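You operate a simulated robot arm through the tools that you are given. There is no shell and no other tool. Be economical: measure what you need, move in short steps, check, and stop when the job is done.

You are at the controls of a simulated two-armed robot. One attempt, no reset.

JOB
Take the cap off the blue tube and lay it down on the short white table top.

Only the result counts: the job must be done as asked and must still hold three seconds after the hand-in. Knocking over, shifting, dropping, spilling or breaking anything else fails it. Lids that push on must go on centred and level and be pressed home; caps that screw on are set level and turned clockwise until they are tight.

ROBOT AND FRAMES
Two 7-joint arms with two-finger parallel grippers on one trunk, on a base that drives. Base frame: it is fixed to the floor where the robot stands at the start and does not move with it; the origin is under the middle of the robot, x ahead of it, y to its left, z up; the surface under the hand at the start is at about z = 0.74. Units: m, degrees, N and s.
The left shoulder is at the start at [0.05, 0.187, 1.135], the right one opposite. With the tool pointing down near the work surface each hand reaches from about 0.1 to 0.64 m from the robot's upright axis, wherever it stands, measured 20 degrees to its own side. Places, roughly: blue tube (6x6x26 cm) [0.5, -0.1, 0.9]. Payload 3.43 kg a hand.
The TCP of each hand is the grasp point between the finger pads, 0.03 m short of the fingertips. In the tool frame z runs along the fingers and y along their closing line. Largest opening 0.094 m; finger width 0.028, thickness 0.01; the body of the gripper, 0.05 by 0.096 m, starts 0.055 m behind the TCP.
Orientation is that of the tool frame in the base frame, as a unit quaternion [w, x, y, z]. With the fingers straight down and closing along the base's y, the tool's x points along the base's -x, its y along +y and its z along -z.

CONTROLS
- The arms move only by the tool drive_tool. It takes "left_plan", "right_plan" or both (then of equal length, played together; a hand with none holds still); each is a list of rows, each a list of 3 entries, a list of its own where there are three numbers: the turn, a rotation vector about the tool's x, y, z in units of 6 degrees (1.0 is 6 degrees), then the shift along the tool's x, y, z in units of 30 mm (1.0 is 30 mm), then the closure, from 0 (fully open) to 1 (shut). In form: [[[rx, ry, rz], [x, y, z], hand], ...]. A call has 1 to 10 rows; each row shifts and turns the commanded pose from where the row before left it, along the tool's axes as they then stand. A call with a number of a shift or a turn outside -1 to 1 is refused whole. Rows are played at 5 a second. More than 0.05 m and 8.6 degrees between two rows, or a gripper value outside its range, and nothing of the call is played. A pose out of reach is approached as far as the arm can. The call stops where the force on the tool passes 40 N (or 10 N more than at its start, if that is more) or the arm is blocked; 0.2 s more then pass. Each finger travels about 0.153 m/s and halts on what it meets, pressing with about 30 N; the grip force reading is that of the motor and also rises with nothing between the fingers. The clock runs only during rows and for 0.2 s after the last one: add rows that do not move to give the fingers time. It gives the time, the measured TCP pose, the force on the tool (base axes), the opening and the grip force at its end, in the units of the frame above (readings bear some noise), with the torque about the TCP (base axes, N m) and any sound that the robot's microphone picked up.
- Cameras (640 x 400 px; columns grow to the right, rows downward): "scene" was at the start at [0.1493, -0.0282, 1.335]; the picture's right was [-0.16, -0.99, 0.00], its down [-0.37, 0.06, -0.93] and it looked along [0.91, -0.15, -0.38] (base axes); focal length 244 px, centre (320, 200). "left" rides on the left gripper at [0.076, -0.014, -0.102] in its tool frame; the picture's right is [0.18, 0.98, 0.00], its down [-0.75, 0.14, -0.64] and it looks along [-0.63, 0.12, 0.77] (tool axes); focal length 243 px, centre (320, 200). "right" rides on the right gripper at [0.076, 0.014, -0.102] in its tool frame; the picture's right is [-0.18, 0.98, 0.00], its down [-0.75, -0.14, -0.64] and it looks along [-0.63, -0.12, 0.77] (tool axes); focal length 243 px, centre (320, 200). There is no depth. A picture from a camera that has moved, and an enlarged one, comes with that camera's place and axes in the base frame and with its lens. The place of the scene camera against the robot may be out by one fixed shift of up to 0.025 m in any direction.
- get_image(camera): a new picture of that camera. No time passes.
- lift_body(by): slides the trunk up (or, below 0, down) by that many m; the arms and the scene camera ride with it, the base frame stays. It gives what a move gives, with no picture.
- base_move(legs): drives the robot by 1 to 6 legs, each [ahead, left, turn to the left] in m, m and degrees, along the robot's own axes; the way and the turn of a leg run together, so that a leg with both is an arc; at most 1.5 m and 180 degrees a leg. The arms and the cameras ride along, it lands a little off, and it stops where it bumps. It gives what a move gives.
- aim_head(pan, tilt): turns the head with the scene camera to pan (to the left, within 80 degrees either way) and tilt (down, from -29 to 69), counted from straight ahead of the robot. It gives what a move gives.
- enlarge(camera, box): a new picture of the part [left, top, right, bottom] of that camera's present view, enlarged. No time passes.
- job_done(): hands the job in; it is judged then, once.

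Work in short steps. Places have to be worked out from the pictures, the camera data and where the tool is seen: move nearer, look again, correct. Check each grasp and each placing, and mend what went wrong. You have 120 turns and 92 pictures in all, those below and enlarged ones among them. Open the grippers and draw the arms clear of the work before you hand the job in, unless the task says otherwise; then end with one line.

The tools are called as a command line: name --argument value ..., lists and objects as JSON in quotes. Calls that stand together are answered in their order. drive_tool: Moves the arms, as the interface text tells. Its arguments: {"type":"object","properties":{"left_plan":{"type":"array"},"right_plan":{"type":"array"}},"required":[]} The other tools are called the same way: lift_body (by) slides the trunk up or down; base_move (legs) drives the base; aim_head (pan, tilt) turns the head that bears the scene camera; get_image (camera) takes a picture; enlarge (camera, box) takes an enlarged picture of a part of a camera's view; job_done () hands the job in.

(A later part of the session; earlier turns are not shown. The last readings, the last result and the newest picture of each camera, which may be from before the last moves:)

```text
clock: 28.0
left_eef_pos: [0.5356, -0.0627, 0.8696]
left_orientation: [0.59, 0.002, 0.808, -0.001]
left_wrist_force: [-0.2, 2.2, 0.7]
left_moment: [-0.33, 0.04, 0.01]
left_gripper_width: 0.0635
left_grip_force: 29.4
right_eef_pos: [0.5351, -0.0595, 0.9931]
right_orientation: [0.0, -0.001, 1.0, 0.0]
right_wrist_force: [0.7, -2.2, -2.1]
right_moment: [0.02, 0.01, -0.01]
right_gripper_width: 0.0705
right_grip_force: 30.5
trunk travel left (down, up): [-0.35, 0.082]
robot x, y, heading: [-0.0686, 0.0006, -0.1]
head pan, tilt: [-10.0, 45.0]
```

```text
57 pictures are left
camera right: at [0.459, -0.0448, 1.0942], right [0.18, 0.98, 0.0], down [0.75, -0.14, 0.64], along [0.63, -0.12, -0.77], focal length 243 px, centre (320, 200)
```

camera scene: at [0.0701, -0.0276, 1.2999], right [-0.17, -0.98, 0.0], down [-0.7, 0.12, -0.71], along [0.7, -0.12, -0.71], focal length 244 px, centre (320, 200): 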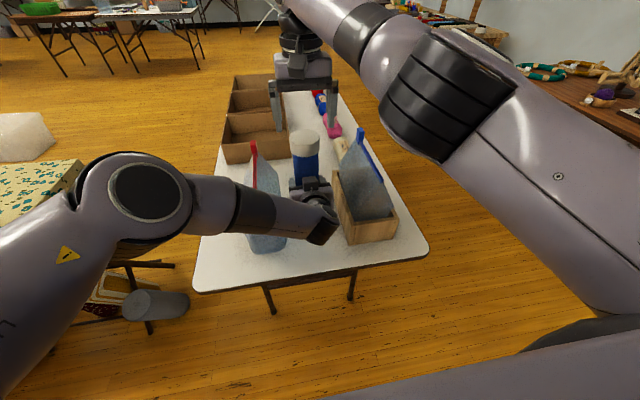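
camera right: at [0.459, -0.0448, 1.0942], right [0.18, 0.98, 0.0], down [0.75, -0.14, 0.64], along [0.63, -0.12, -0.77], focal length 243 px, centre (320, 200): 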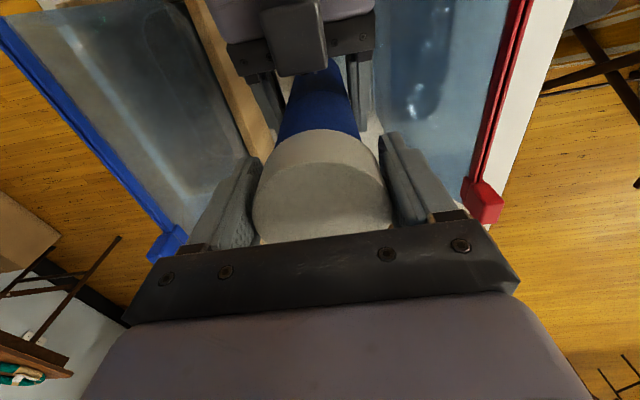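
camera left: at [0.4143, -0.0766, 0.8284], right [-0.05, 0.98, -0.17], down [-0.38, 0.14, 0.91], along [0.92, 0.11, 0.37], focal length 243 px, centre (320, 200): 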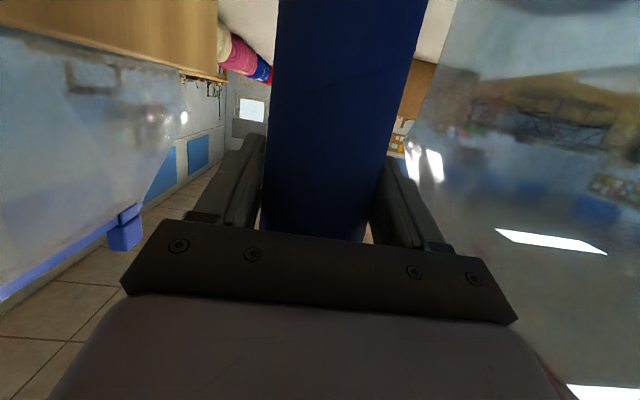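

The cap follows with almost no force (2 N, its weight). Continue up 4 cm.

drive_tool --right_plan '[[[0, 0, 0], [0, 0, -0.3], 0.5], [[0, 0, 0], [0, 0, -0.3], 0.5], [[0, 0, 0], [0, 0, -0.3], 0.5], [[0, 0, 0], [0, 0, -0.4], 0.5], [[0, 0, 0], [0, 0, 0], 0.5]]'

enlarge --camera "scene" --box '[220, 60, 420, 260]'

get_image --camera "right"

```text
clock: 29.2
left_eef_pos: [0.5368, -0.0621, 0.8706]
left_orientation: [0.59, 0.002, 0.807, 0.0]
left_wrist_force: [0.2, 0.0, 0.3]
left_moment: [-0.01, -0.01, 0.03]
left_gripper_width: 0.0635
left_grip_force: 30.5
right_eef_pos: [0.5322, -0.0621, 1.0307]
right_orientation: [0.0, 0.0, 1.0, 0.001]
right_wrist_force: [0.0, 0.2, -0.7]
right_moment: [0.01, 0.04, 0.0]
right_gripper_width: 0.0704
right_grip_force: 30.3
right hand out of reach, approached as far as the arm can: row 3
trunk travel left (down, up): [-0.35, 0.082]
robot x, y, heading: [-0.0695, -0.0008, 0.1]
head pan, tilt: [-10.0, 45.0]
```

```text
2.00 times, centred on (320, 160) of scene
camera zoom: at [0.07, -0.0276, 1.2999], right [-0.17, -0.98, 0.0], down [-0.7, 0.12, -0.71], along [0.7, -0.12, -0.71], focal length 487 px, centre (320, 280)
```

zoom: 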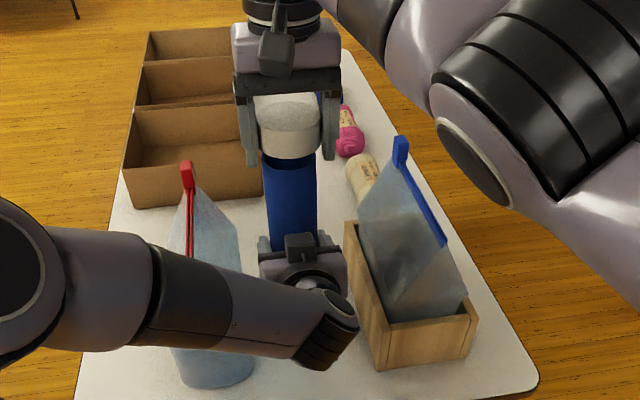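

```text
55 pictures are left
camera right: at [0.4551, -0.0473, 1.1316], right [0.18, 0.98, 0.0], down [0.75, -0.14, 0.64], along [0.63, -0.12, -0.77], focal length 243 px, centre (320, 200)
```

right: 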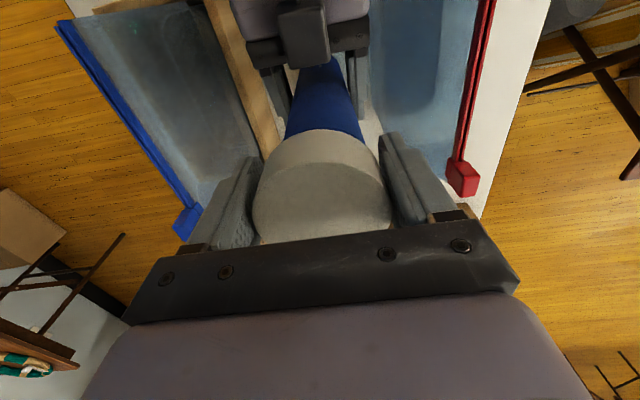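

The cap is off with no load. I lift it more and carry it to the right, clear of the left arm.

drive_tool --right_plan '[[[0, 0, 0], [0.2, 0, -0.7], 0.5], [[0, 0, 0], [0.2, 0, -0.7], 0.5], [[0, 0, 0], [0.2, -0.3, -0.7], 0.5], [[0, 0, 0], [0.4, -1, -0.5], 0.5], [[0, 0, 0], [0.4, -1, 0], 0.5], [[0, 0, 0], [0.4, -1, 0], 0.5], [[0, 0, 0], [0.4, -1, 0], 0.5], [[0, 0, 0], [0.4, -1, 0], 0.5], [[0, 0, 0], [0.4, -1, 0], 0.5], [[0, 0, 0], [0.4, -1, 0], 0.5]]'

get_image --camera "scene"

get_image --camera "right"

```text
clock: 31.4
left_eef_pos: [0.5361, -0.0624, 0.8702]
left_orientation: [0.59, 0.002, 0.807, -0.001]
left_wrist_force: [0.0, -0.1, 0.4]
left_moment: [0.02, 0.03, -0.01]
left_gripper_width: 0.0634
left_grip_force: 30.3
right_eef_pos: [0.5344, -0.2538, 1.1439]
right_orientation: [-0.002, 0.0, 1.0, 0.001]
right_wrist_force: [-0.1, -0.2, -0.2]
right_moment: [0.03, 0.03, 0.0]
right_gripper_width: 0.0706
right_grip_force: 29.9
right hand out of reach, approached as far as the arm can: row 3, 4, 5, 6, 7, 8, 9, 10
trunk travel left (down, up): [-0.35, 0.082]
robot x, y, heading: [-0.0677, 0.0002, -0.3]
head pan, tilt: [-10.0, 45.0]
```

```text
54 pictures are left
camera scene: at [0.0699, -0.0279, 1.2999], right [-0.17, -0.98, 0.0], down [-0.7, 0.12, -0.71], along [0.7, -0.12, -0.71], focal length 244 px, centre (320, 200)
```

scene: 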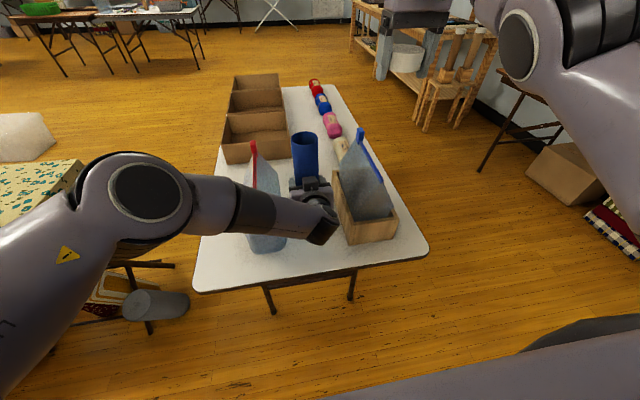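

```text
53 pictures are left
camera right: at [0.4571, -0.2371, 1.2458], right [0.18, 0.98, 0.0], down [0.75, -0.14, 0.64], along [0.63, -0.12, -0.77], focal length 243 px, centre (320, 200)
```

right: 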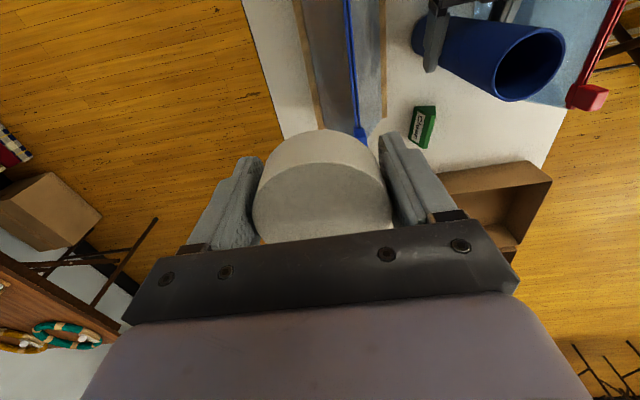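

Tube open and still; cap held. Now I open the left hand a little and draw it straight back.

drive_tool --left_plan '[[[0, 0, 0], [0, 0, 0], 0.3], [[0, 0, 0], [0, 0, 0], 0.2], [[0, 0, 0], [0, 0, 0], 0.12], [[0, 0, 0], [0.1, 0, -0.3], 0.12], [[0, 0, 0], [0.18, 0, -0.57], 0.12], [[0, 0, 0], [0.18, 0, -0.57], 0.12], [[0, 0, 0], [0.18, 0, -0.57], 0.12], [[0, 0, 0], [0, 0, 0], 0.12]]'

get_image --camera "left"

enlarge --camera "scene" --box '[220, 60, 420, 260]'

```text
clock: 33.2
left_eef_pos: [0.4716, -0.065, 0.8682]
left_orientation: [0.589, 0.002, 0.808, -0.001]
left_wrist_force: [0.4, 0.1, -0.7]
left_moment: [0.0, -0.01, 0.0]
left_gripper_width: 0.0826
left_grip_force: 0.1
right_eef_pos: [0.5345, -0.2512, 1.1447]
right_orientation: [-0.001, 0.0, 1.0, 0.0]
right_wrist_force: [0.1, 0.1, 0.5]
right_moment: [-0.02, 0.03, 0.0]
right_gripper_width: 0.0705
right_grip_force: 30.5
trunk travel left (down, up): [-0.35, 0.082]
robot x, y, heading: [-0.0625, 0.0022, 0.1]
head pan, tilt: [-10.0, 45.0]
```

```text
52 pictures are left
camera left: at [0.3495, -0.0789, 0.8274], right [-0.05, 0.98, -0.17], down [-0.38, 0.14, 0.91], along [0.92, 0.11, 0.37], focal length 243 px, centre (320, 200)
```

left: 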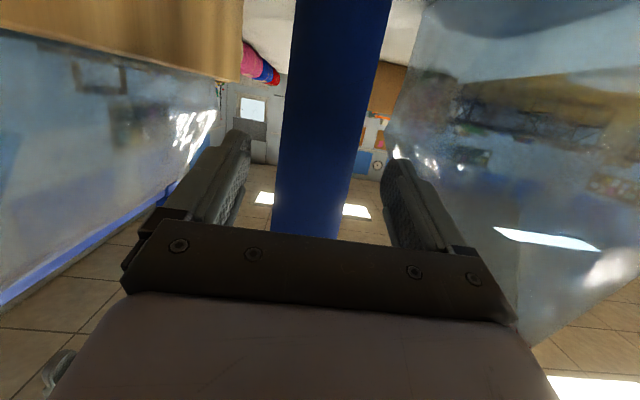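

```text
2.00 times, centred on (320, 160) of scene
camera zoom: at [0.0699, -0.0275, 1.2999], right [-0.17, -0.98, 0.0], down [-0.7, 0.12, -0.71], along [0.7, -0.12, -0.71], focal length 487 px, centre (320, 280)
```

zoom: 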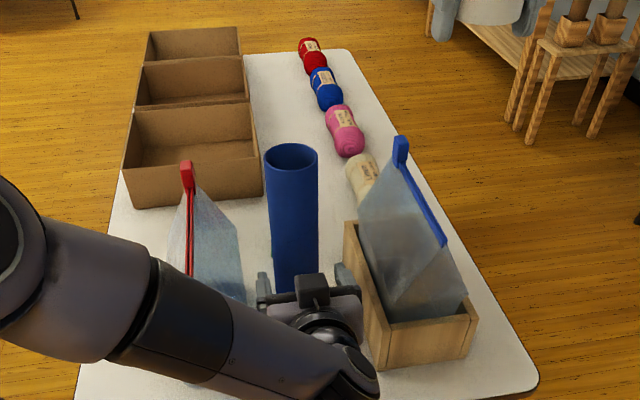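

The tube stands. I raise the left hand back and up, clear of the table.

drive_tool --left_plan '[[[0, 0, 0], [0.1, 0, -0.7], 0.12], [[0, 0, 0], [-0.7, 0, -0.4], 0.12], [[0, 0, 0], [-0.8, 0, -0.3], 0.12], [[0, 0, 0], [-0.9, 0, -0.3], 0.12], [[0, 0, 0], [-0.95, 0, -0.31], 0.12], [[0, 0, 0], [-0.95, 0, -0.31], 0.12], [[0, 0, 0], [-0.95, 0, -0.31], 0.12], [[0, 0, 0], [-0.95, 0, -0.31], 0.12], [[0, 0, 0], [-0.95, 0, -0.31], 0.12], [[0, 0, 0], [-0.95, 0, -0.31], 0.12]]'

get_image --camera "scene"

```text
clock: 35.4
left_eef_pos: [0.4461, -0.067, 1.13]
left_orientation: [0.59, 0.002, 0.808, 0.0]
left_wrist_force: [-0.8, 0.1, 0.9]
left_moment: [-0.02, 0.0, 0.01]
left_gripper_width: 0.083
left_grip_force: 0.1
right_eef_pos: [0.5322, -0.2523, 1.1446]
right_orientation: [-0.001, 0.0, 1.0, 0.001]
right_wrist_force: [0.2, 0.0, -0.8]
right_moment: [0.0, -0.01, 0.01]
right_gripper_width: 0.0703
right_grip_force: 29.7
trunk travel left (down, up): [-0.35, 0.082]
robot x, y, heading: [-0.0683, 0.0007, 0.2]
head pan, tilt: [-10.0, 45.0]
```

```text
50 pictures are left
camera scene: at [0.0697, -0.0275, 1.2999], right [-0.17, -0.98, 0.0], down [-0.7, 0.12, -0.71], along [0.7, -0.12, -0.71], focal length 244 px, centre (320, 200)
```

scene: 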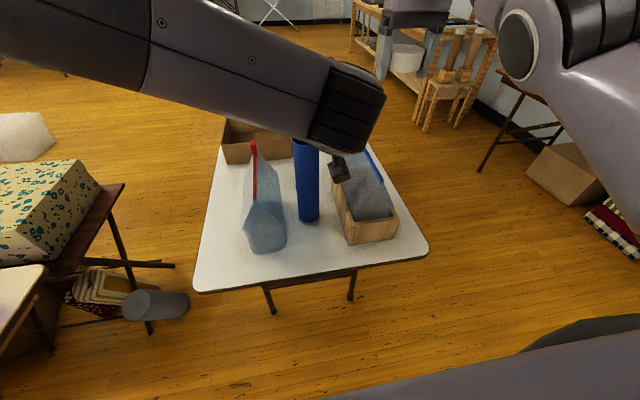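

Now the left hand goes to its own side, out of the way.

drive_tool --left_plan '[[[0, 0, 0], [0, 1, 0], 0], [[0, 0, 0], [0, 1, 0], 0], [[0, 0, 0], [0, 1, 0], 0], [[0, 0, 0], [0, 1, 0], 0], [[0, 0, 0], [0, 1, 0], 0], [[0, 0, 0], [0, 1, 0], 0], [[0, 0, 0], [0, 1, 0], 0], [[0, 0, 0], [0, 1, 0], 0], [[0, 0, 0], [0, 1, 0], 0]]'

get_image --camera "scene"

```text
clock: 37.4
left_eef_pos: [0.4448, 0.2082, 1.1327]
left_orientation: [0.59, 0.002, 0.807, 0.0]
left_wrist_force: [0.3, 0.4, 0.3]
left_moment: [-0.01, -0.03, 0.0]
left_gripper_width: 0.0943
left_grip_force: 0.1
right_eef_pos: [0.5318, -0.2507, 1.1444]
right_orientation: [-0.001, 0.0, 1.0, 0.0]
right_wrist_force: [-0.9, -0.6, 0.8]
right_moment: [-0.02, 0.0, 0.02]
right_gripper_width: 0.0703
right_grip_force: 30.1
trunk travel left (down, up): [-0.35, 0.082]
robot x, y, heading: [-0.0668, 0.0019, -0.1]
head pan, tilt: [-10.0, 45.0]
```

```text
49 pictures are left
camera scene: at [0.0698, -0.027, 1.2999], right [-0.17, -0.98, 0.0], down [-0.7, 0.12, -0.71], along [0.7, -0.12, -0.71], focal length 244 px, centre (320, 200)
```

scene: 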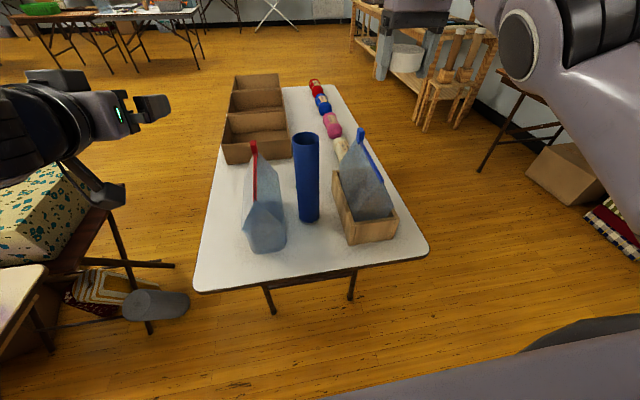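

The way is free: a clear patch lies in front of the tube, around (0.43, -0.072), between bag and box. I carry the cap over it at height.

drive_tool --right_plan '[[[0, 0, 0], [0.85, 0, 0], 0.5], [[0, 0, 0], [0.85, 0, 0], 0.5], [[0, 0, 0], [0.85, 0, 0], 0.5], [[0, 0, 0], [0.85, 0, 0], 0.5], [[0, 0, 0], [0, 0.9, 0], 0.5], [[0, 0, 0], [0, 0.9, 0], 0.5], [[0, 0, 0], [0, 0.9, 0], 0.5], [[0, 0, 0], [0, 0.9, 0], 0.5], [[0, 0, 0], [0, 0.9, 0], 0.5], [[0, 0, 0], [0, 0.9, 0], 0.5]]'

get_image --camera "right"

```text
clock: 39.6
left_eef_pos: [0.4444, 0.2065, 1.131]
left_orientation: [0.59, 0.001, 0.808, 0.0]
left_wrist_force: [-0.3, 0.0, -0.3]
left_moment: [0.03, 0.02, 0.01]
left_gripper_width: 0.094
left_grip_force: 0.2
right_eef_pos: [0.5086, -0.099, 1.155]
right_orientation: [-0.001, 0.0, 1.0, 0.0]
right_wrist_force: [-0.6, 0.3, -0.5]
right_moment: [0.01, 0.02, 0.01]
right_gripper_width: 0.0703
right_grip_force: 29.3
right hand out of reach, approached as far as the arm can: row 1, 2, 3, 4, 7, 8, 9, 10
trunk travel left (down, up): [-0.35, 0.082]
robot x, y, heading: [-0.0713, 0.0005, -0.3]
head pan, tilt: [-10.0, 45.0]
```

```text
48 pictures are left
camera right: at [0.4324, -0.0831, 1.2564], right [0.18, 0.98, 0.0], down [0.75, -0.14, 0.64], along [0.63, -0.12, -0.77], focal length 243 px, centre (320, 200)
```

right: 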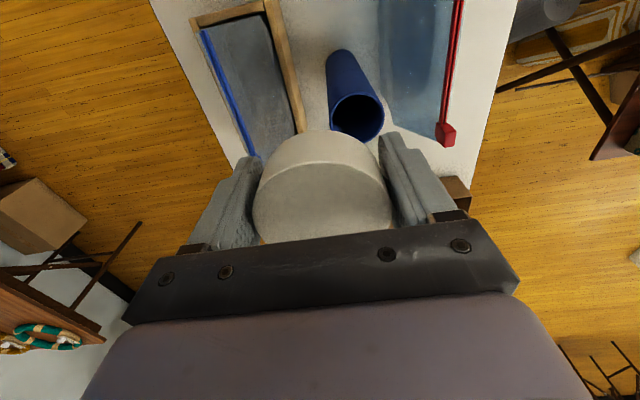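

The commanded pose was ahead of the arm, so x hardly changed. I draw back more in x and re-read.

drive_tool --right_plan '[[[0, 0, 0], [0.9, 0, 0], 0.5], [[0, 0, 0], [0.9, 0, 0], 0.5], [[0, 0, 0], [0.9, 0, 0], 0.5], [[0, 0, 0], [0, 0, 0], 0.5]]'

```text
clock: 40.6
left_eef_pos: [0.4442, 0.206, 1.1316]
left_orientation: [0.589, 0.002, 0.808, 0.0]
left_wrist_force: [0.2, -0.6, -0.3]
left_moment: [0.04, 0.03, 0.0]
left_gripper_width: 0.0939
left_grip_force: 0.1
right_eef_pos: [0.4924, -0.0881, 1.1846]
right_orientation: [0.0, 0.001, 1.0, 0.0]
right_wrist_force: [-0.4, -0.5, -0.6]
right_moment: [-0.04, -0.05, 0.02]
right_gripper_width: 0.0705
right_grip_force: 29.3
right hand out of reach, approached as far as the arm can: row 1, 2, 3
trunk travel left (down, up): [-0.35, 0.082]
robot x, y, heading: [-0.07, 0.0006, 0.1]
head pan, tilt: [-10.0, 45.0]
```

It still trails; I continue back and slightly down until it tracks.

drive_tool --right_plan '[[[0, 0, 0], [0.9, 0, 0.5], 0.5], [[0, 0, 0], [0.9, 0, 0.5], 0.5], [[0, 0, 0], [0, 0, 0], 0.5]]'

```text
clock: 41.4
left_eef_pos: [0.445, 0.2055, 1.1311]
left_orientation: [0.59, 0.001, 0.808, 0.0]
left_wrist_force: [0.0, 1.1, 0.6]
left_moment: [0.01, 0.01, -0.03]
left_gripper_width: 0.0939
left_grip_force: 0.1
right_eef_pos: [0.4894, -0.0763, 1.1829]
right_orientation: [0.0, 0.0, 1.0, 0.0]
right_wrist_force: [0.6, 0.1, -0.7]
right_moment: [-0.04, 0.0, 0.03]
right_gripper_width: 0.0705
right_grip_force: 29.9
right hand out of reach, approached as far as the arm can: row 1, 2
trunk travel left (down, up): [-0.35, 0.082]
robot x, y, heading: [-0.0674, 0.0016, -0.1]
head pan, tilt: [-10.0, 45.0]
```

Something in the arm posture limits it; I look at the scene before trying another direction.

get_image --camera "scene"

drive_tool --right_plan '[[[0, 0, 0], [0, -0.5, 0], 0.5], [[0, 0, 0], [0, -0.5, 0], 0.5], [[0, 0, 0], [0, 0, 0], 0.5]]'

```text
47 pictures are left
camera scene: at [0.0699, -0.0276, 1.2999], right [-0.17, -0.98, 0.0], down [-0.7, 0.12, -0.71], along [0.7, -0.12, -0.71], focal length 244 px, centre (320, 200)
```

scene: 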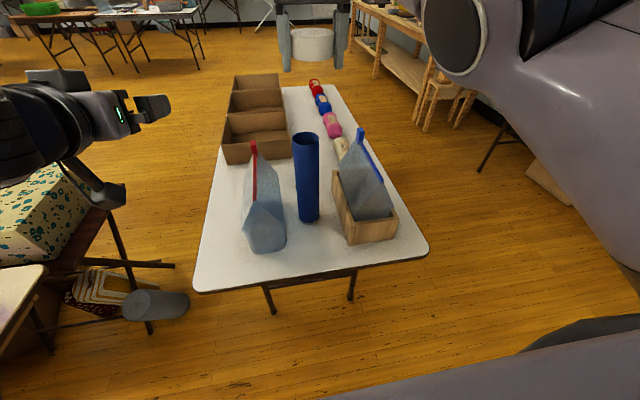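

```text
clock: 42.2
left_eef_pos: [0.4444, 0.2052, 1.1315]
left_orientation: [0.59, 0.001, 0.807, 0.0]
left_wrist_force: [1.1, 0.3, 0.0]
left_moment: [0.0, -0.01, -0.01]
left_gripper_width: 0.0941
left_grip_force: 0.1
right_eef_pos: [0.4964, -0.1035, 1.1862]
right_orientation: [0.0, -0.001, 1.0, 0.001]
right_wrist_force: [-0.7, 0.0, -0.5]
right_moment: [0.01, -0.06, 0.01]
right_gripper_width: 0.0704
right_grip_force: 30.0
right hand out of reach, approached as far as the arm can: row 1, 2
trunk travel left (down, up): [-0.35, 0.082]
robot x, y, heading: [-0.0685, -0.001, -0.0]
head pan, tilt: [-10.0, 45.0]
```

The pattern fits a fully stretched elbow (straight-arm singularity), where inward pulls are ignored. I try tangential motion: a few cm straight down, still well above everything.

drive_tool --right_plan '[[[0, 0, 0], [0, 0, 0.7], 0.5], [[0, 0, 0], [0, 0, 0.7], 0.5], [[0, 0, 0], [0, 0, 0.7], 0.5], [[0, 0, 0], [0, 0, 0], 0.5]]'

```text
clock: 43.2
left_eef_pos: [0.4451, 0.2064, 1.1316]
left_orientation: [0.59, 0.001, 0.807, 0.0]
left_wrist_force: [-0.3, -0.8, -0.8]
left_moment: [0.02, -0.02, 0.01]
left_gripper_width: 0.094
left_grip_force: 0.1
right_eef_pos: [0.5183, -0.0972, 1.1299]
right_orientation: [0.0, 0.0, 1.0, 0.0]
right_wrist_force: [0.1, 0.4, -0.8]
right_moment: [-0.02, -0.01, 0.02]
right_gripper_width: 0.0706
right_grip_force: 29.9
right hand out of reach, approached as far as the arm can: row 1, 2, 3
trunk travel left (down, up): [-0.35, 0.082]
robot x, y, heading: [-0.072, 0.0024, 0.1]
head pan, tilt: [-10.0, 45.0]
```

The arm slides along a sphere of constant reach, so it is nearly straight at the elbow. I pull persistently inward toward the shoulder, which should bend it gradually.

drive_tool --right_plan '[[[0, 0, 0], [1, -0.17, 0.3], 0.5], [[0, 0, 0], [1, -0.17, 0.3], 0.5], [[0, 0, 0], [1, -0.17, 0.3], 0.5], [[0, 0, 0], [1, -0.17, 0.3], 0.5], [[0, 0, 0], [0, 0, 0], 0.5]]'

get_image --camera "scene"

```text
clock: 44.4
left_eef_pos: [0.4443, 0.2063, 1.1324]
left_orientation: [0.59, 0.002, 0.807, 0.0]
left_wrist_force: [0.9, -0.3, 0.3]
left_moment: [0.01, 0.0, -0.05]
left_gripper_width: 0.094
left_grip_force: 0.0
right_eef_pos: [0.5164, -0.0968, 1.1309]
right_orientation: [-0.001, 0.0, 1.0, 0.0]
right_wrist_force: [-0.7, -0.1, 0.1]
right_moment: [-0.01, 0.03, 0.02]
right_gripper_width: 0.0704
right_grip_force: 29.9
right hand out of reach, approached as far as the arm can: row 1, 2, 3, 4
trunk travel left (down, up): [-0.35, 0.082]
robot x, y, heading: [-0.067, 0.0012, 0.1]
head pan, tilt: [-10.0, 45.0]
```

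```text
46 pictures are left
camera scene: at [0.0699, -0.0275, 1.2999], right [-0.17, -0.98, 0.0], down [-0.7, 0.12, -0.71], along [0.7, -0.12, -0.71], focal length 244 px, centre (320, 200)
```

scene: 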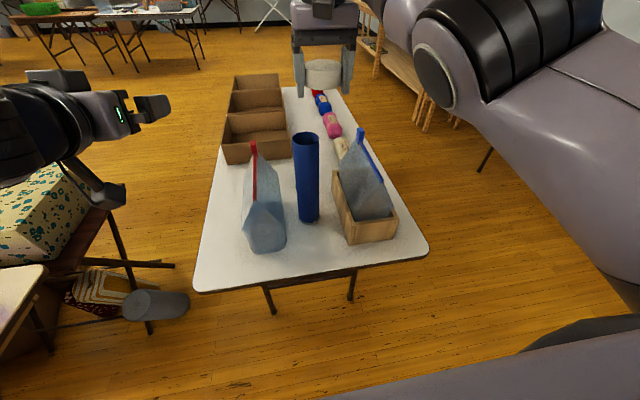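

Inward pulls do nothing. I test whether a wrist pitch frees it: tilt 12° so that the wrist moves inward, then pull back.

drive_tool --right_plan '[[[0, -1, 0], [0, 0, 0], 0.5], [[0, -1, 0], [0, 0, 0], 0.5], [[0, 0, 0], [0, 0, 0], 0.5]]'

drive_tool --right_plan '[[[0, 0, 0], [0.6, 0, 0], 0.5], [[0, 0, 0], [0.6, 0, 0], 0.5], [[0, 0, 0], [0, 0, 0], 0.5]]'

```text
clock: 45.2
left_eef_pos: [0.4445, 0.2059, 1.1316]
left_orientation: [0.589, 0.002, 0.808, 0.0]
left_wrist_force: [-0.3, 0.4, 0.6]
left_moment: [0.01, 0.01, -0.01]
left_gripper_width: 0.0938
left_grip_force: 0.0
right_eef_pos: [0.5407, -0.092, 1.1423]
right_orientation: [0.078, 0.0, 0.997, 0.0]
right_wrist_force: [-0.7, -0.2, 0.4]
right_moment: [0.01, -0.01, 0.01]
right_gripper_width: 0.0704
right_grip_force: 29.6
right hand out of reach, approached as far as the arm can: row 1, 2
trunk travel left (down, up): [-0.35, 0.082]
robot x, y, heading: [-0.0687, 0.0029, 0.3]
head pan, tilt: [-10.0, 45.0]
```

```text
clock: 46.0
left_eef_pos: [0.4444, 0.2065, 1.1321]
left_orientation: [0.589, 0.002, 0.808, -0.001]
left_wrist_force: [0.3, 0.6, -0.9]
left_moment: [0.02, 0.0, 0.03]
left_gripper_width: 0.094
left_grip_force: 0.0
right_eef_pos: [0.5382, -0.087, 1.1441]
right_orientation: [0.077, 0.0, 0.997, 0.0]
right_wrist_force: [-1.2, 0.0, 0.5]
right_moment: [0.01, -0.02, 0.03]
right_gripper_width: 0.0705
right_grip_force: 30.3
right hand out of reach, approached as far as the arm can: row 1, 2
trunk travel left (down, up): [-0.35, 0.082]
robot x, y, heading: [-0.0663, -0.0026, 0.0]
head pan, tilt: [-10.0, 45.0]
```

The right elbow is locked straight. I undo the tilt, then drive the base back 0.2 m so that the cap is over open floor in front of the table, where I can free the arm safely.

drive_tool --right_plan '[[[0, 0.75, 0], [0, 0, 0], 0.5], [[0, 0.75, 0], [0, 0, 0], 0.5], [[0, 0, 0], [0, 0, 0], 0.5]]'

base_move --legs '[[-0.22, 0, 0]]'

get_image --camera "scene"

```text
clock: 46.8
left_eef_pos: [0.4446, 0.2059, 1.1312]
left_orientation: [0.59, 0.002, 0.807, -0.001]
left_wrist_force: [0.3, -0.6, 0.1]
left_moment: [0.01, -0.02, 0.0]
left_gripper_width: 0.0941
left_grip_force: 0.0
right_eef_pos: [0.5198, -0.094, 1.1408]
right_orientation: [0.019, 0.0, 1.0, 0.0]
right_wrist_force: [0.1, -0.4, 0.1]
right_moment: [0.0, -0.03, -0.02]
right_gripper_width: 0.0703
right_grip_force: 30.0
right hand out of reach, approached as far as the arm can: row 1, 2
trunk travel left (down, up): [-0.35, 0.082]
robot x, y, heading: [-0.067, 0.0015, 0.2]
head pan, tilt: [-10.0, 45.0]
```

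```text
clock: 47.9
left_eef_pos: [0.3713, 0.2071, 1.1334]
left_orientation: [0.591, 0.0, 0.807, 0.001]
left_wrist_force: [0.1, -0.2, 0.1]
left_moment: [0.02, 0.0, 0.01]
left_gripper_width: 0.0943
left_grip_force: 0.2
right_eef_pos: [0.4485, -0.0943, 1.1406]
right_orientation: [0.019, -0.001, 1.0, 0.0]
right_wrist_force: [-0.5, 0.8, 0.2]
right_moment: [-0.01, 0.03, -0.01]
right_gripper_width: 0.0706
right_grip_force: 30.2
trunk travel left (down, up): [-0.35, 0.082]
robot x, y, heading: [-0.138, 0.0009, 0.2]
head pan, tilt: [-10.0, 45.0]
stopped in leg 1: the robot was blocked; the commanded pose is now the measured one
```

```text
45 pictures are left
camera scene: at [-0.0028, -0.0275, 1.3001], right [-0.17, -0.99, 0.0], down [-0.7, 0.12, -0.71], along [0.7, -0.12, -0.71], focal length 244 px, centre (320, 200)
```

scene: 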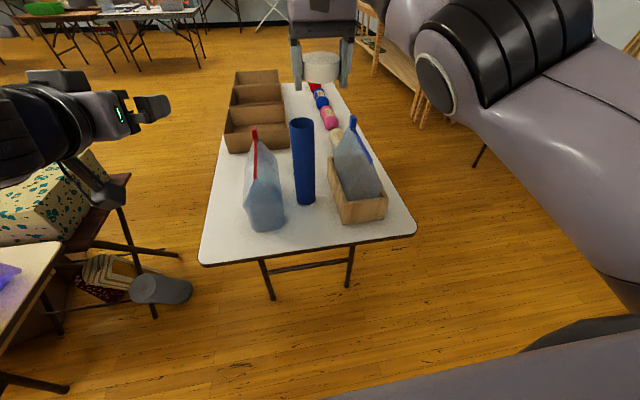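

The base met something behind at x -0.138, so no more backing. Turning right moves the right shoulder back by some 6 cm, which gives the room I need; the left hand goes up first, and I ease the base 1 cm forward before turning.

drive_tool --left_plan '[[[0, 0, 0], [-0.95, 0, -0.31], 0], [[0, 0, 0], [-0.95, 0, -0.31], 0], [[0, 0, 0], [-0.95, 0, -0.31], 0], [[0, 0, 0], [-0.95, 0, -0.31], 0], [[0, 0, 0], [0, 0, 0], 0]]'

base_move --legs '[[0.012, 0, 0], [0, 0, -12]]'

get_image --camera "scene"

```text
clock: 49.1
left_eef_pos: [0.3713, 0.2075, 1.2514]
left_orientation: [0.59, 0.001, 0.808, 0.001]
left_wrist_force: [0.3, 0.5, 0.0]
left_moment: [-0.02, -0.02, 0.03]
left_gripper_width: 0.0941
left_grip_force: 0.0
right_eef_pos: [0.4484, -0.0937, 1.1413]
right_orientation: [0.018, -0.001, 1.0, 0.0]
right_wrist_force: [0.0, -1.0, 0.0]
right_moment: [0.0, 0.01, 0.02]
right_gripper_width: 0.0703
right_grip_force: 29.9
trunk travel left (down, up): [-0.35, 0.082]
robot x, y, heading: [-0.1382, -0.0032, 0.2]
head pan, tilt: [-10.0, 45.0]
```

```text
clock: 50.6
left_eef_pos: [0.4157, 0.096, 1.2507]
left_orientation: [0.586, 0.085, 0.804, -0.061]
left_wrist_force: [-0.1, 0.5, 0.3]
left_moment: [0.0, 0.02, 0.03]
left_gripper_width: 0.094
left_grip_force: 0.1
right_eef_pos: [0.4276, -0.2157, 1.1402]
right_orientation: [0.017, 0.105, 0.994, -0.002]
right_wrist_force: [0.8, 0.2, -0.2]
right_moment: [0.03, 0.02, 0.01]
right_gripper_width: 0.0704
right_grip_force: 29.7
trunk travel left (down, up): [-0.35, 0.082]
robot x, y, heading: [-0.1269, 0.0007, -11.8]
head pan, tilt: [-10.0, 45.0]
```

```text
44 pictures are left
camera scene: at [0.0047, -0.0564, 1.2999], right [-0.37, -0.93, 0.0], down [-0.66, 0.26, -0.71], along [0.66, -0.26, -0.71], focal length 244 px, centre (320, 200)
```

scene: 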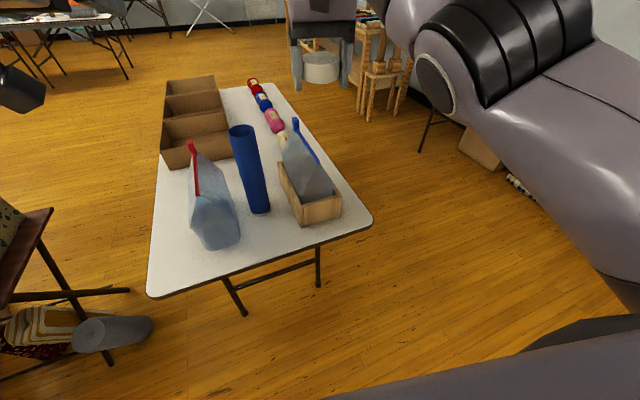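

The turn went cleanly. Another 12° right.

base_move --legs '[[0, 0, -12]]'

drive_tool --right_plan '[[[0, 0, 0], [0.3, 0.8, 0], 0.5], [[0, 0, 0], [0.3, 0.8, 0], 0.5], [[0, 0, 0], [0.3, 0.8, 0], 0.5], [[0, 0, 0], [0.3, 0.8, 0], 0.5], [[0, 0, 0], [0, 0, 0], 0.5]]'

```text
clock: 51.8
left_eef_pos: [0.4245, -0.0181, 1.251]
left_orientation: [0.577, 0.169, 0.79, -0.122]
left_wrist_force: [-0.5, -1.1, -0.2]
left_moment: [-0.02, -0.02, 0.0]
left_gripper_width: 0.0938
left_grip_force: 0.0
right_eef_pos: [0.3723, -0.3258, 1.1405]
right_orientation: [0.018, 0.207, 0.978, -0.004]
right_wrist_force: [-0.4, -0.7, -0.5]
right_moment: [0.02, -0.02, 0.01]
right_gripper_width: 0.0705
right_grip_force: 29.9
trunk travel left (down, up): [-0.35, 0.082]
robot x, y, heading: [-0.1254, 0.0035, -23.9]
head pan, tilt: [-10.0, 45.0]
```

```text
clock: 53.0
left_eef_pos: [0.4252, -0.019, 1.2511]
left_orientation: [0.577, 0.169, 0.789, -0.123]
left_wrist_force: [0.1, -0.3, -0.1]
left_moment: [0.0, -0.02, -0.01]
left_gripper_width: 0.094
left_grip_force: 0.1
right_eef_pos: [0.377, -0.2535, 1.1319]
right_orientation: [0.011, 0.228, 0.974, 0.001]
right_wrist_force: [-0.5, 0.4, -0.4]
right_moment: [-0.02, -0.02, 0.02]
right_gripper_width: 0.0704
right_grip_force: 30.0
right hand out of reach, approached as far as the arm can: row 4
trunk travel left (down, up): [-0.35, 0.082]
robot x, y, heading: [-0.1255, 0.0023, -24.2]
head pan, tilt: [-10.0, 45.0]
```

It tracks better now (only the last row limited). I move the left hand further left and test pulling the right hand inward again.

drive_tool --left_plan '[[[0, 0, 0], [0, 1, -0.5], 0], [[0, 0, 0], [0, 1, -0.5], 0], [[0, 0, 0], [0, 1, -0.5], 0], [[0, 0, 0], [0, 1, -0.5], 0], [[0, 0, 0], [0, 1, 0], 0], [[0, 0, 0], [0, 1, 0], 0]]' --right_plan '[[[0, 0, 0], [0.5, 0, 0], 0.5], [[0, 0, 0], [0.5, 0, 0], 0.5], [[0, 0, 0], [0.5, 0, 0], 0.5], [[0, 0, 0], [0.5, 0, 0], 0.5], [[0, 0, 0], [0, 0, 0], 0.5], [[0, 0, 0], [0, 0, 0], 0.5]]'

```text
clock: 54.4
left_eef_pos: [0.442, 0.1695, 1.2697]
left_orientation: [0.576, 0.17, 0.79, -0.123]
left_wrist_force: [0.3, -1.0, -0.6]
left_moment: [-0.01, -0.01, 0.0]
left_gripper_width: 0.0941
left_grip_force: 0.0
right_eef_pos: [0.3754, -0.2526, 1.1389]
right_orientation: [0.016, 0.227, 0.974, 0.004]
right_wrist_force: [-0.1, -0.2, 0.5]
right_moment: [0.0, -0.01, -0.04]
right_gripper_width: 0.0704
right_grip_force: 29.6
right hand out of reach, approached as far as the arm can: row 1, 2, 3, 4
trunk travel left (down, up): [-0.35, 0.082]
robot x, y, heading: [-0.1246, 0.0005, -23.8]
head pan, tilt: [-10.0, 45.0]
```

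Still no inward motion, but sideways works, and the new stance puts the reach arc where I want it. I slide the cap along y to about -0.09.

drive_tool --right_plan '[[[0, 0, 0], [0.4, 0.9, 0], 0.5], [[0, 0, 0], [0.4, 0.9, 0], 0.5], [[0, 0, 0], [0.4, 0.9, 0], 0.5], [[0, 0, 0], [0.4, 0.9, 0], 0.5], [[0, 0, 0], [0.4, 0.9, 0], 0.5], [[0, 0, 0], [0, 0, 0], 0.5]]'

get_image --camera "right"

```text
clock: 56.0
left_eef_pos: [0.4423, 0.1695, 1.2699]
left_orientation: [0.576, 0.168, 0.791, -0.121]
left_wrist_force: [-0.5, -1.0, 0.1]
left_moment: [0.02, 0.05, -0.01]
left_gripper_width: 0.0941
left_grip_force: 0.0
right_eef_pos: [0.3654, -0.1622, 1.144]
right_orientation: [0.022, 0.245, 0.969, 0.015]
right_wrist_force: [-0.5, -0.6, -1.2]
right_moment: [0.01, 0.03, 0.0]
right_gripper_width: 0.0704
right_grip_force: 31.1
right hand out of reach, approached as far as the arm can: row 2, 3, 4, 5
trunk travel left (down, up): [-0.35, 0.082]
robot x, y, heading: [-0.1306, 0.0, -23.8]
head pan, tilt: [-10.0, 45.0]
stopped in row 6 (right hand): the arm was blocked; the commanded pose is now the measured one
```

```text
43 pictures are left
camera right: at [0.2999, -0.1133, 1.2437], right [0.63, 0.78, 0.05], down [0.56, -0.49, 0.66], along [0.54, -0.39, -0.75], focal length 243 px, centre (320, 200)
```

right: 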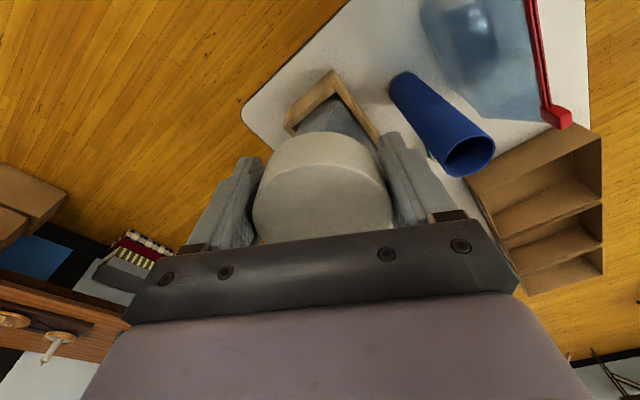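

The arm reports blocked. I look at the right arm's posture with the head to understand the limit.

aim_head --pan -35 --tilt 20

get_image --camera "scene"

get_image --camera "left"

```text
clock: 56.9
left_eef_pos: [0.4425, 0.1688, 1.2693]
left_orientation: [0.576, 0.169, 0.79, -0.122]
left_wrist_force: [0.4, -0.6, 0.3]
left_moment: [-0.04, -0.02, -0.01]
left_gripper_width: 0.0942
left_grip_force: 0.1
right_eef_pos: [0.3648, -0.1617, 1.1439]
right_orientation: [0.023, 0.244, 0.969, 0.014]
right_wrist_force: [-0.3, -0.1, 0.0]
right_moment: [0.02, 0.01, 0.01]
right_gripper_width: 0.0705
right_grip_force: 30.7
trunk travel left (down, up): [-0.35, 0.082]
robot x, y, heading: [-0.1262, 0.0021, -23.7]
head pan, tilt: [-35.0, 20.0]
```

```text
42 pictures are left
camera scene: at [-0.0262, -0.1168, 1.3385], right [-0.86, -0.52, 0.0], down [-0.18, 0.29, -0.94], along [0.49, -0.8, -0.34], focal length 244 px, centre (320, 200)
```

scene: 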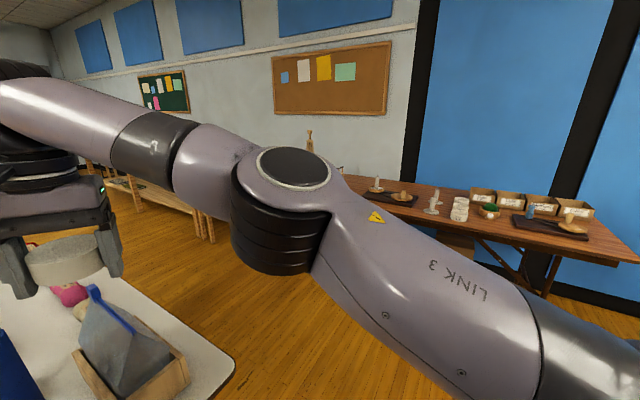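

```text
41 pictures are left
camera left: at [0.3263, 0.2059, 1.229], right [0.35, 0.92, -0.17], down [-0.29, 0.28, 0.91], along [0.89, -0.27, 0.37], focal length 243 px, centre (320, 200)
```

left: 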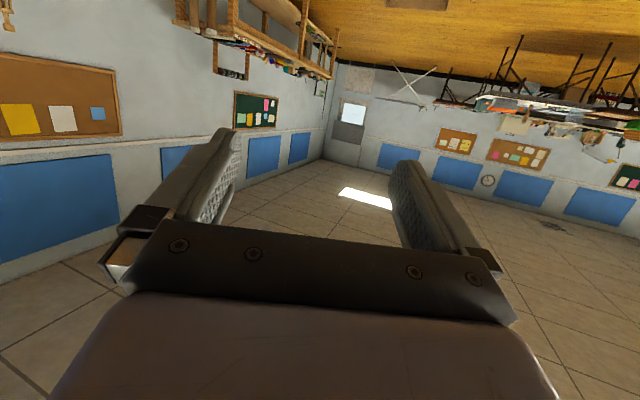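

The elbow is in fact bent, so another joint (probably a wrist one) is at its limit. As the cap is round, hand yaw is free: I try yawing one way while pulling back.

drive_tool --right_plan '[[[0, 0, 1], [0, 0, 0], 0.5], [[0, 0, 1], [0, 0, 0], 0.5], [[0, 0, 0], [0.4, 0, 0], 0.5], [[0, 0, 0], [0.4, 0, 0], 0.5], [[0, 0, 0], [0, 0, 0], 0.5]]'

drive_tool --right_plan '[[[0, 0, -1], [0, 0, 0], 0.5], [[0, 0, -1], [0, 0, 0], 0.5], [[0, 0, -1], [0, 0, 0], 0.5], [[0, 0, -1], [0, 0, 0], 0.5], [[0, 0, 0], [0.4, 0, 0], 0.5], [[0, 0, 0], [0.4, 0, 0], 0.5], [[0, 0, 0], [0, 0, 0], 0.5]]'

```text
clock: 58.1
left_eef_pos: [0.4442, 0.1699, 1.2706]
left_orientation: [0.576, 0.168, 0.79, -0.122]
left_wrist_force: [0.9, 0.4, -0.8]
left_moment: [0.01, -0.02, 0.01]
left_gripper_width: 0.0942
left_grip_force: 0.0
right_eef_pos: [0.3482, -0.1427, 1.1452]
right_orientation: [0.021, 0.342, 0.939, 0.015]
right_wrist_force: [0.0, 0.3, 0.6]
right_moment: [0.01, -0.03, -0.04]
right_gripper_width: 0.0704
right_grip_force: 30.0
trunk travel left (down, up): [-0.35, 0.082]
robot x, y, heading: [-0.1252, 0.0029, -23.8]
head pan, tilt: [-35.0, 20.0]
```

```text
clock: 59.7
left_eef_pos: [0.4435, 0.1697, 1.2697]
left_orientation: [0.577, 0.168, 0.79, -0.122]
left_wrist_force: [0.7, 0.0, -0.5]
left_moment: [0.02, 0.02, -0.03]
left_gripper_width: 0.0941
left_grip_force: 0.1
right_eef_pos: [0.3226, -0.1367, 1.1415]
right_orientation: [0.023, 0.14, 0.99, 0.011]
right_wrist_force: [-0.1, -0.6, -0.1]
right_moment: [0.01, 0.01, -0.03]
right_gripper_width: 0.0705
right_grip_force: 29.8
trunk travel left (down, up): [-0.35, 0.082]
robot x, y, heading: [-0.1295, 0.0022, -23.8]
head pan, tilt: [-35.0, 20.0]
```

It is free again: both pulls tracked. I turn the base back to heading 0 so that the target patch is well within reach.

base_move --legs '[[0, 0, 12], [0, 0, 12]]'

aim_head --pan -10 --tilt 45

get_image --camera "scene"

```text
clock: 61.6
left_eef_pos: [0.3262, 0.3873, 1.2699]
left_orientation: [0.59, 0.0, 0.807, 0.001]
left_wrist_force: [0.3, -0.4, 0.5]
left_moment: [0.0, -0.01, 0.01]
left_gripper_width: 0.094
left_grip_force: 0.1
right_eef_pos: [0.3395, 0.0572, 1.142]
right_orientation: [0.021, -0.068, 0.997, 0.015]
right_wrist_force: [0.0, 0.2, -0.2]
right_moment: [-0.01, 0.01, 0.03]
right_gripper_width: 0.0704
right_grip_force: 30.5
trunk travel left (down, up): [-0.35, 0.082]
robot x, y, heading: [-0.1266, -0.001, 0.0]
head pan, tilt: [-35.0, 20.0]
```

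```text
clock: 62.5
left_eef_pos: [0.3263, 0.3867, 1.2703]
left_orientation: [0.589, 0.001, 0.808, 0.0]
left_wrist_force: [0.2, -0.2, 0.4]
left_moment: [0.02, 0.01, -0.02]
left_gripper_width: 0.094
left_grip_force: 0.1
right_eef_pos: [0.3407, 0.0566, 1.1437]
right_orientation: [0.021, -0.068, 0.997, 0.016]
right_wrist_force: [-0.3, -0.1, 0.5]
right_moment: [0.02, 0.02, -0.01]
right_gripper_width: 0.0704
right_grip_force: 29.7
trunk travel left (down, up): [-0.35, 0.082]
robot x, y, heading: [-0.1258, 0.0032, -0.0]
head pan, tilt: [-10.0, 45.0]
```

```text
40 pictures are left
camera scene: at [0.0106, -0.0275, 1.3], right [-0.17, -0.98, 0.0], down [-0.7, 0.12, -0.71], along [0.7, -0.12, -0.71], focal length 244 px, centre (320, 200)
```

scene: 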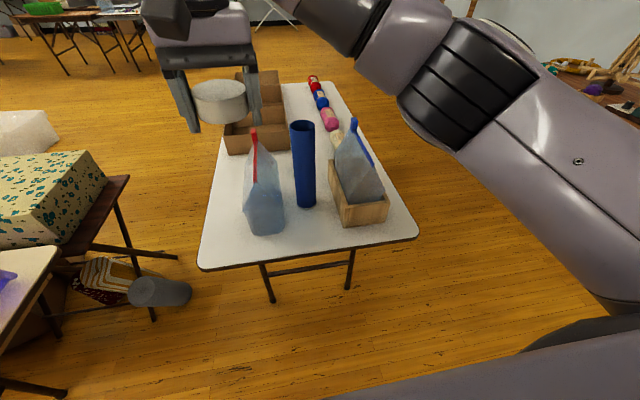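

Everything stands. I move the cap over (0.425, -0.08) and straighten the hand.

drive_tool --right_plan '[[[0, 0, 0], [-0.44, -0.98, 0], 0.5], [[0, 0, 0], [-0.44, -0.98, 0], 0.5], [[0, 0, 0], [-0.44, -0.98, 0], 0.5], [[0, 0, 0], [-0.44, -0.98, 0], 0.5], [[0, 0, 0], [-0.44, -0.98, 0], 0.5], [[0.14, 0.21, 0.65], [0, 0, 0], 0.5], [[0.14, 0.21, 0.65], [0, 0, 0], 0.5], [[0, 0, 0], [0, 0, 0], 0.5]]'

get_image --camera "right"

```text
clock: 64.3
left_eef_pos: [0.3262, 0.3854, 1.2711]
left_orientation: [0.589, 0.001, 0.808, 0.0]
left_wrist_force: [0.6, 0.0, 0.9]
left_moment: [0.0, -0.02, -0.01]
left_gripper_width: 0.0939
left_grip_force: 0.1
right_eef_pos: [0.4258, -0.0787, 1.1402]
right_orientation: [-0.001, 0.0, 1.0, 0.001]
right_wrist_force: [0.1, 0.7, 0.1]
right_moment: [0.03, 0.01, 0.0]
right_gripper_width: 0.0703
right_grip_force: 29.5
trunk travel left (down, up): [-0.35, 0.082]
robot x, y, heading: [-0.128, 0.0007, 0.3]
head pan, tilt: [-10.0, 45.0]
```

```text
39 pictures are left
camera right: at [0.3505, -0.0634, 1.2423], right [0.18, 0.98, 0.0], down [0.75, -0.14, 0.64], along [0.63, -0.12, -0.77], focal length 243 px, centre (320, 200)
```

right: 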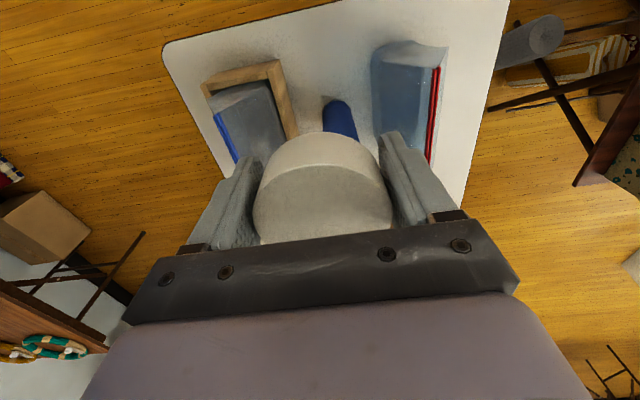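

Aligned; free gap in y runs from about 0.006 to -0.15. I shift slightly to (0.418, -0.074) and descend to z≈0.86.

drive_tool --right_plan '[[[0, 0, 0], [0.25, 0.15, 0.4], 0.5], [[0, 0, 0], [0, 0, 1], 0.5], [[0, 0, 0], [0, 0, 1], 0.5], [[0, 0, 0], [0, 0, 1], 0.5], [[0, 0, 0], [0, 0, 1], 0.5], [[0, 0, 0], [0, 0, 1], 0.5], [[0, 0, 0], [0, 0, 1], 0.5], [[0, 0, 0], [0, 0, 1], 0.5], [[0, 0, 0], [0, 0, 1], 0.5], [[0, 0, 0], [0, 0, 1], 0.5]]'

get_image --camera "right"

get_image --camera "scene"

```text
clock: 66.5
left_eef_pos: [0.3258, 0.3864, 1.2705]
left_orientation: [0.589, 0.001, 0.808, 0.0]
left_wrist_force: [0.2, 0.2, 0.2]
left_moment: [-0.03, 0.01, -0.01]
left_gripper_width: 0.094
left_grip_force: 0.0
right_eef_pos: [0.4181, -0.0731, 0.8607]
right_orientation: [-0.001, 0.0, 1.0, 0.001]
right_wrist_force: [0.2, 0.4, 0.0]
right_moment: [0.01, 0.01, 0.0]
right_gripper_width: 0.0702
right_grip_force: 29.7
trunk travel left (down, up): [-0.35, 0.082]
robot x, y, heading: [-0.1295, -0.0015, -0.0]
head pan, tilt: [-10.0, 45.0]
```

```text
38 pictures are left
camera right: at [0.3417, -0.0575, 0.9634], right [0.18, 0.98, 0.0], down [0.75, -0.14, 0.64], along [0.63, -0.12, -0.77], focal length 243 px, centre (320, 200)
```

right: 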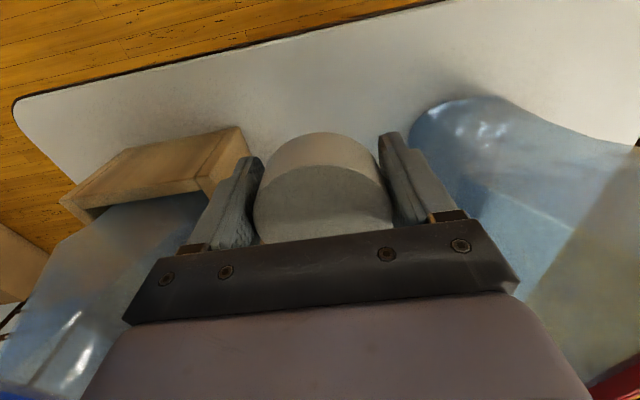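

```text
37 pictures are left
camera scene: at [0.0107, -0.0275, 1.2999], right [-0.17, -0.99, 0.0], down [-0.7, 0.12, -0.71], along [0.7, -0.12, -0.71], focal length 244 px, centre (320, 200)
```

scene: 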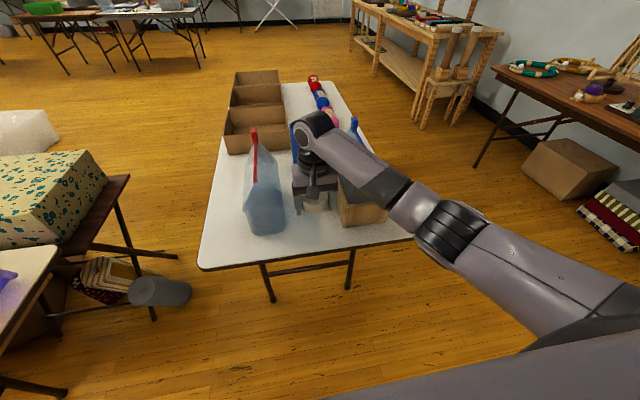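

Clear on both sides. Lower to just above the table.

drive_tool --right_plan '[[[0, 0, 0], [0, 0, 0.8], 0.5], [[0, 0, 0], [0, 0, 0.8], 0.5], [[0, 0, 0], [0, 0, 0.6], 0.5], [[0, 0, 0], [0, 0, 0], 0.5]]'

get_image --camera "right"

enlarge --camera "scene" --box '[220, 100, 420, 280]'

```text
clock: 67.5
left_eef_pos: [0.3259, 0.3869, 1.2696]
left_orientation: [0.589, 0.001, 0.808, 0.0]
left_wrist_force: [0.2, 0.7, 0.2]
left_moment: [0.02, 0.0, 0.01]
left_gripper_width: 0.0936
left_grip_force: 0.0
right_eef_pos: [0.4166, -0.0707, 0.7942]
right_orientation: [-0.002, 0.0, 1.0, 0.001]
right_wrist_force: [0.5, 0.3, -0.2]
right_moment: [-0.01, 0.01, 0.01]
right_gripper_width: 0.0706
right_grip_force: 29.8
trunk travel left (down, up): [-0.35, 0.082]
robot x, y, heading: [-0.1313, -0.002, 0.1]
head pan, tilt: [-10.0, 45.0]
```

```text
36 pictures are left
camera right: at [0.3402, -0.0557, 0.8961], right [0.18, 0.98, 0.0], down [0.75, -0.14, 0.64], along [0.63, -0.12, -0.77], focal length 243 px, centre (320, 200)
```

right: 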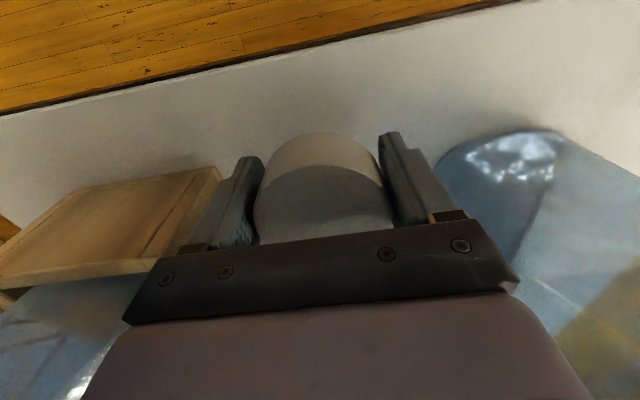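

```text
2.22 times, centred on (320, 190) of scene
camera zoom: at [0.0106, -0.0275, 1.2999], right [-0.17, -0.99, 0.0], down [-0.7, 0.12, -0.71], along [0.7, -0.12, -0.71], focal length 541 px, centre (320, 222)
```

zoom: 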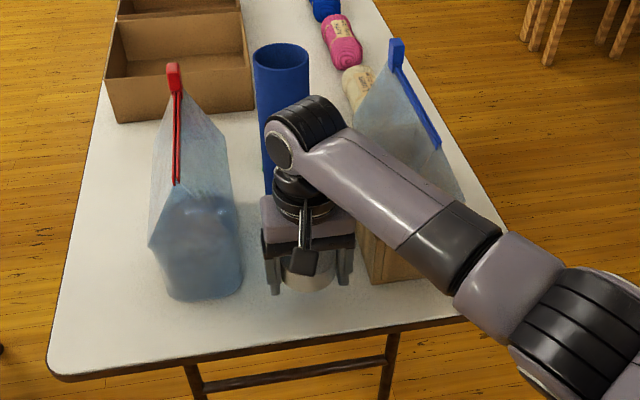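

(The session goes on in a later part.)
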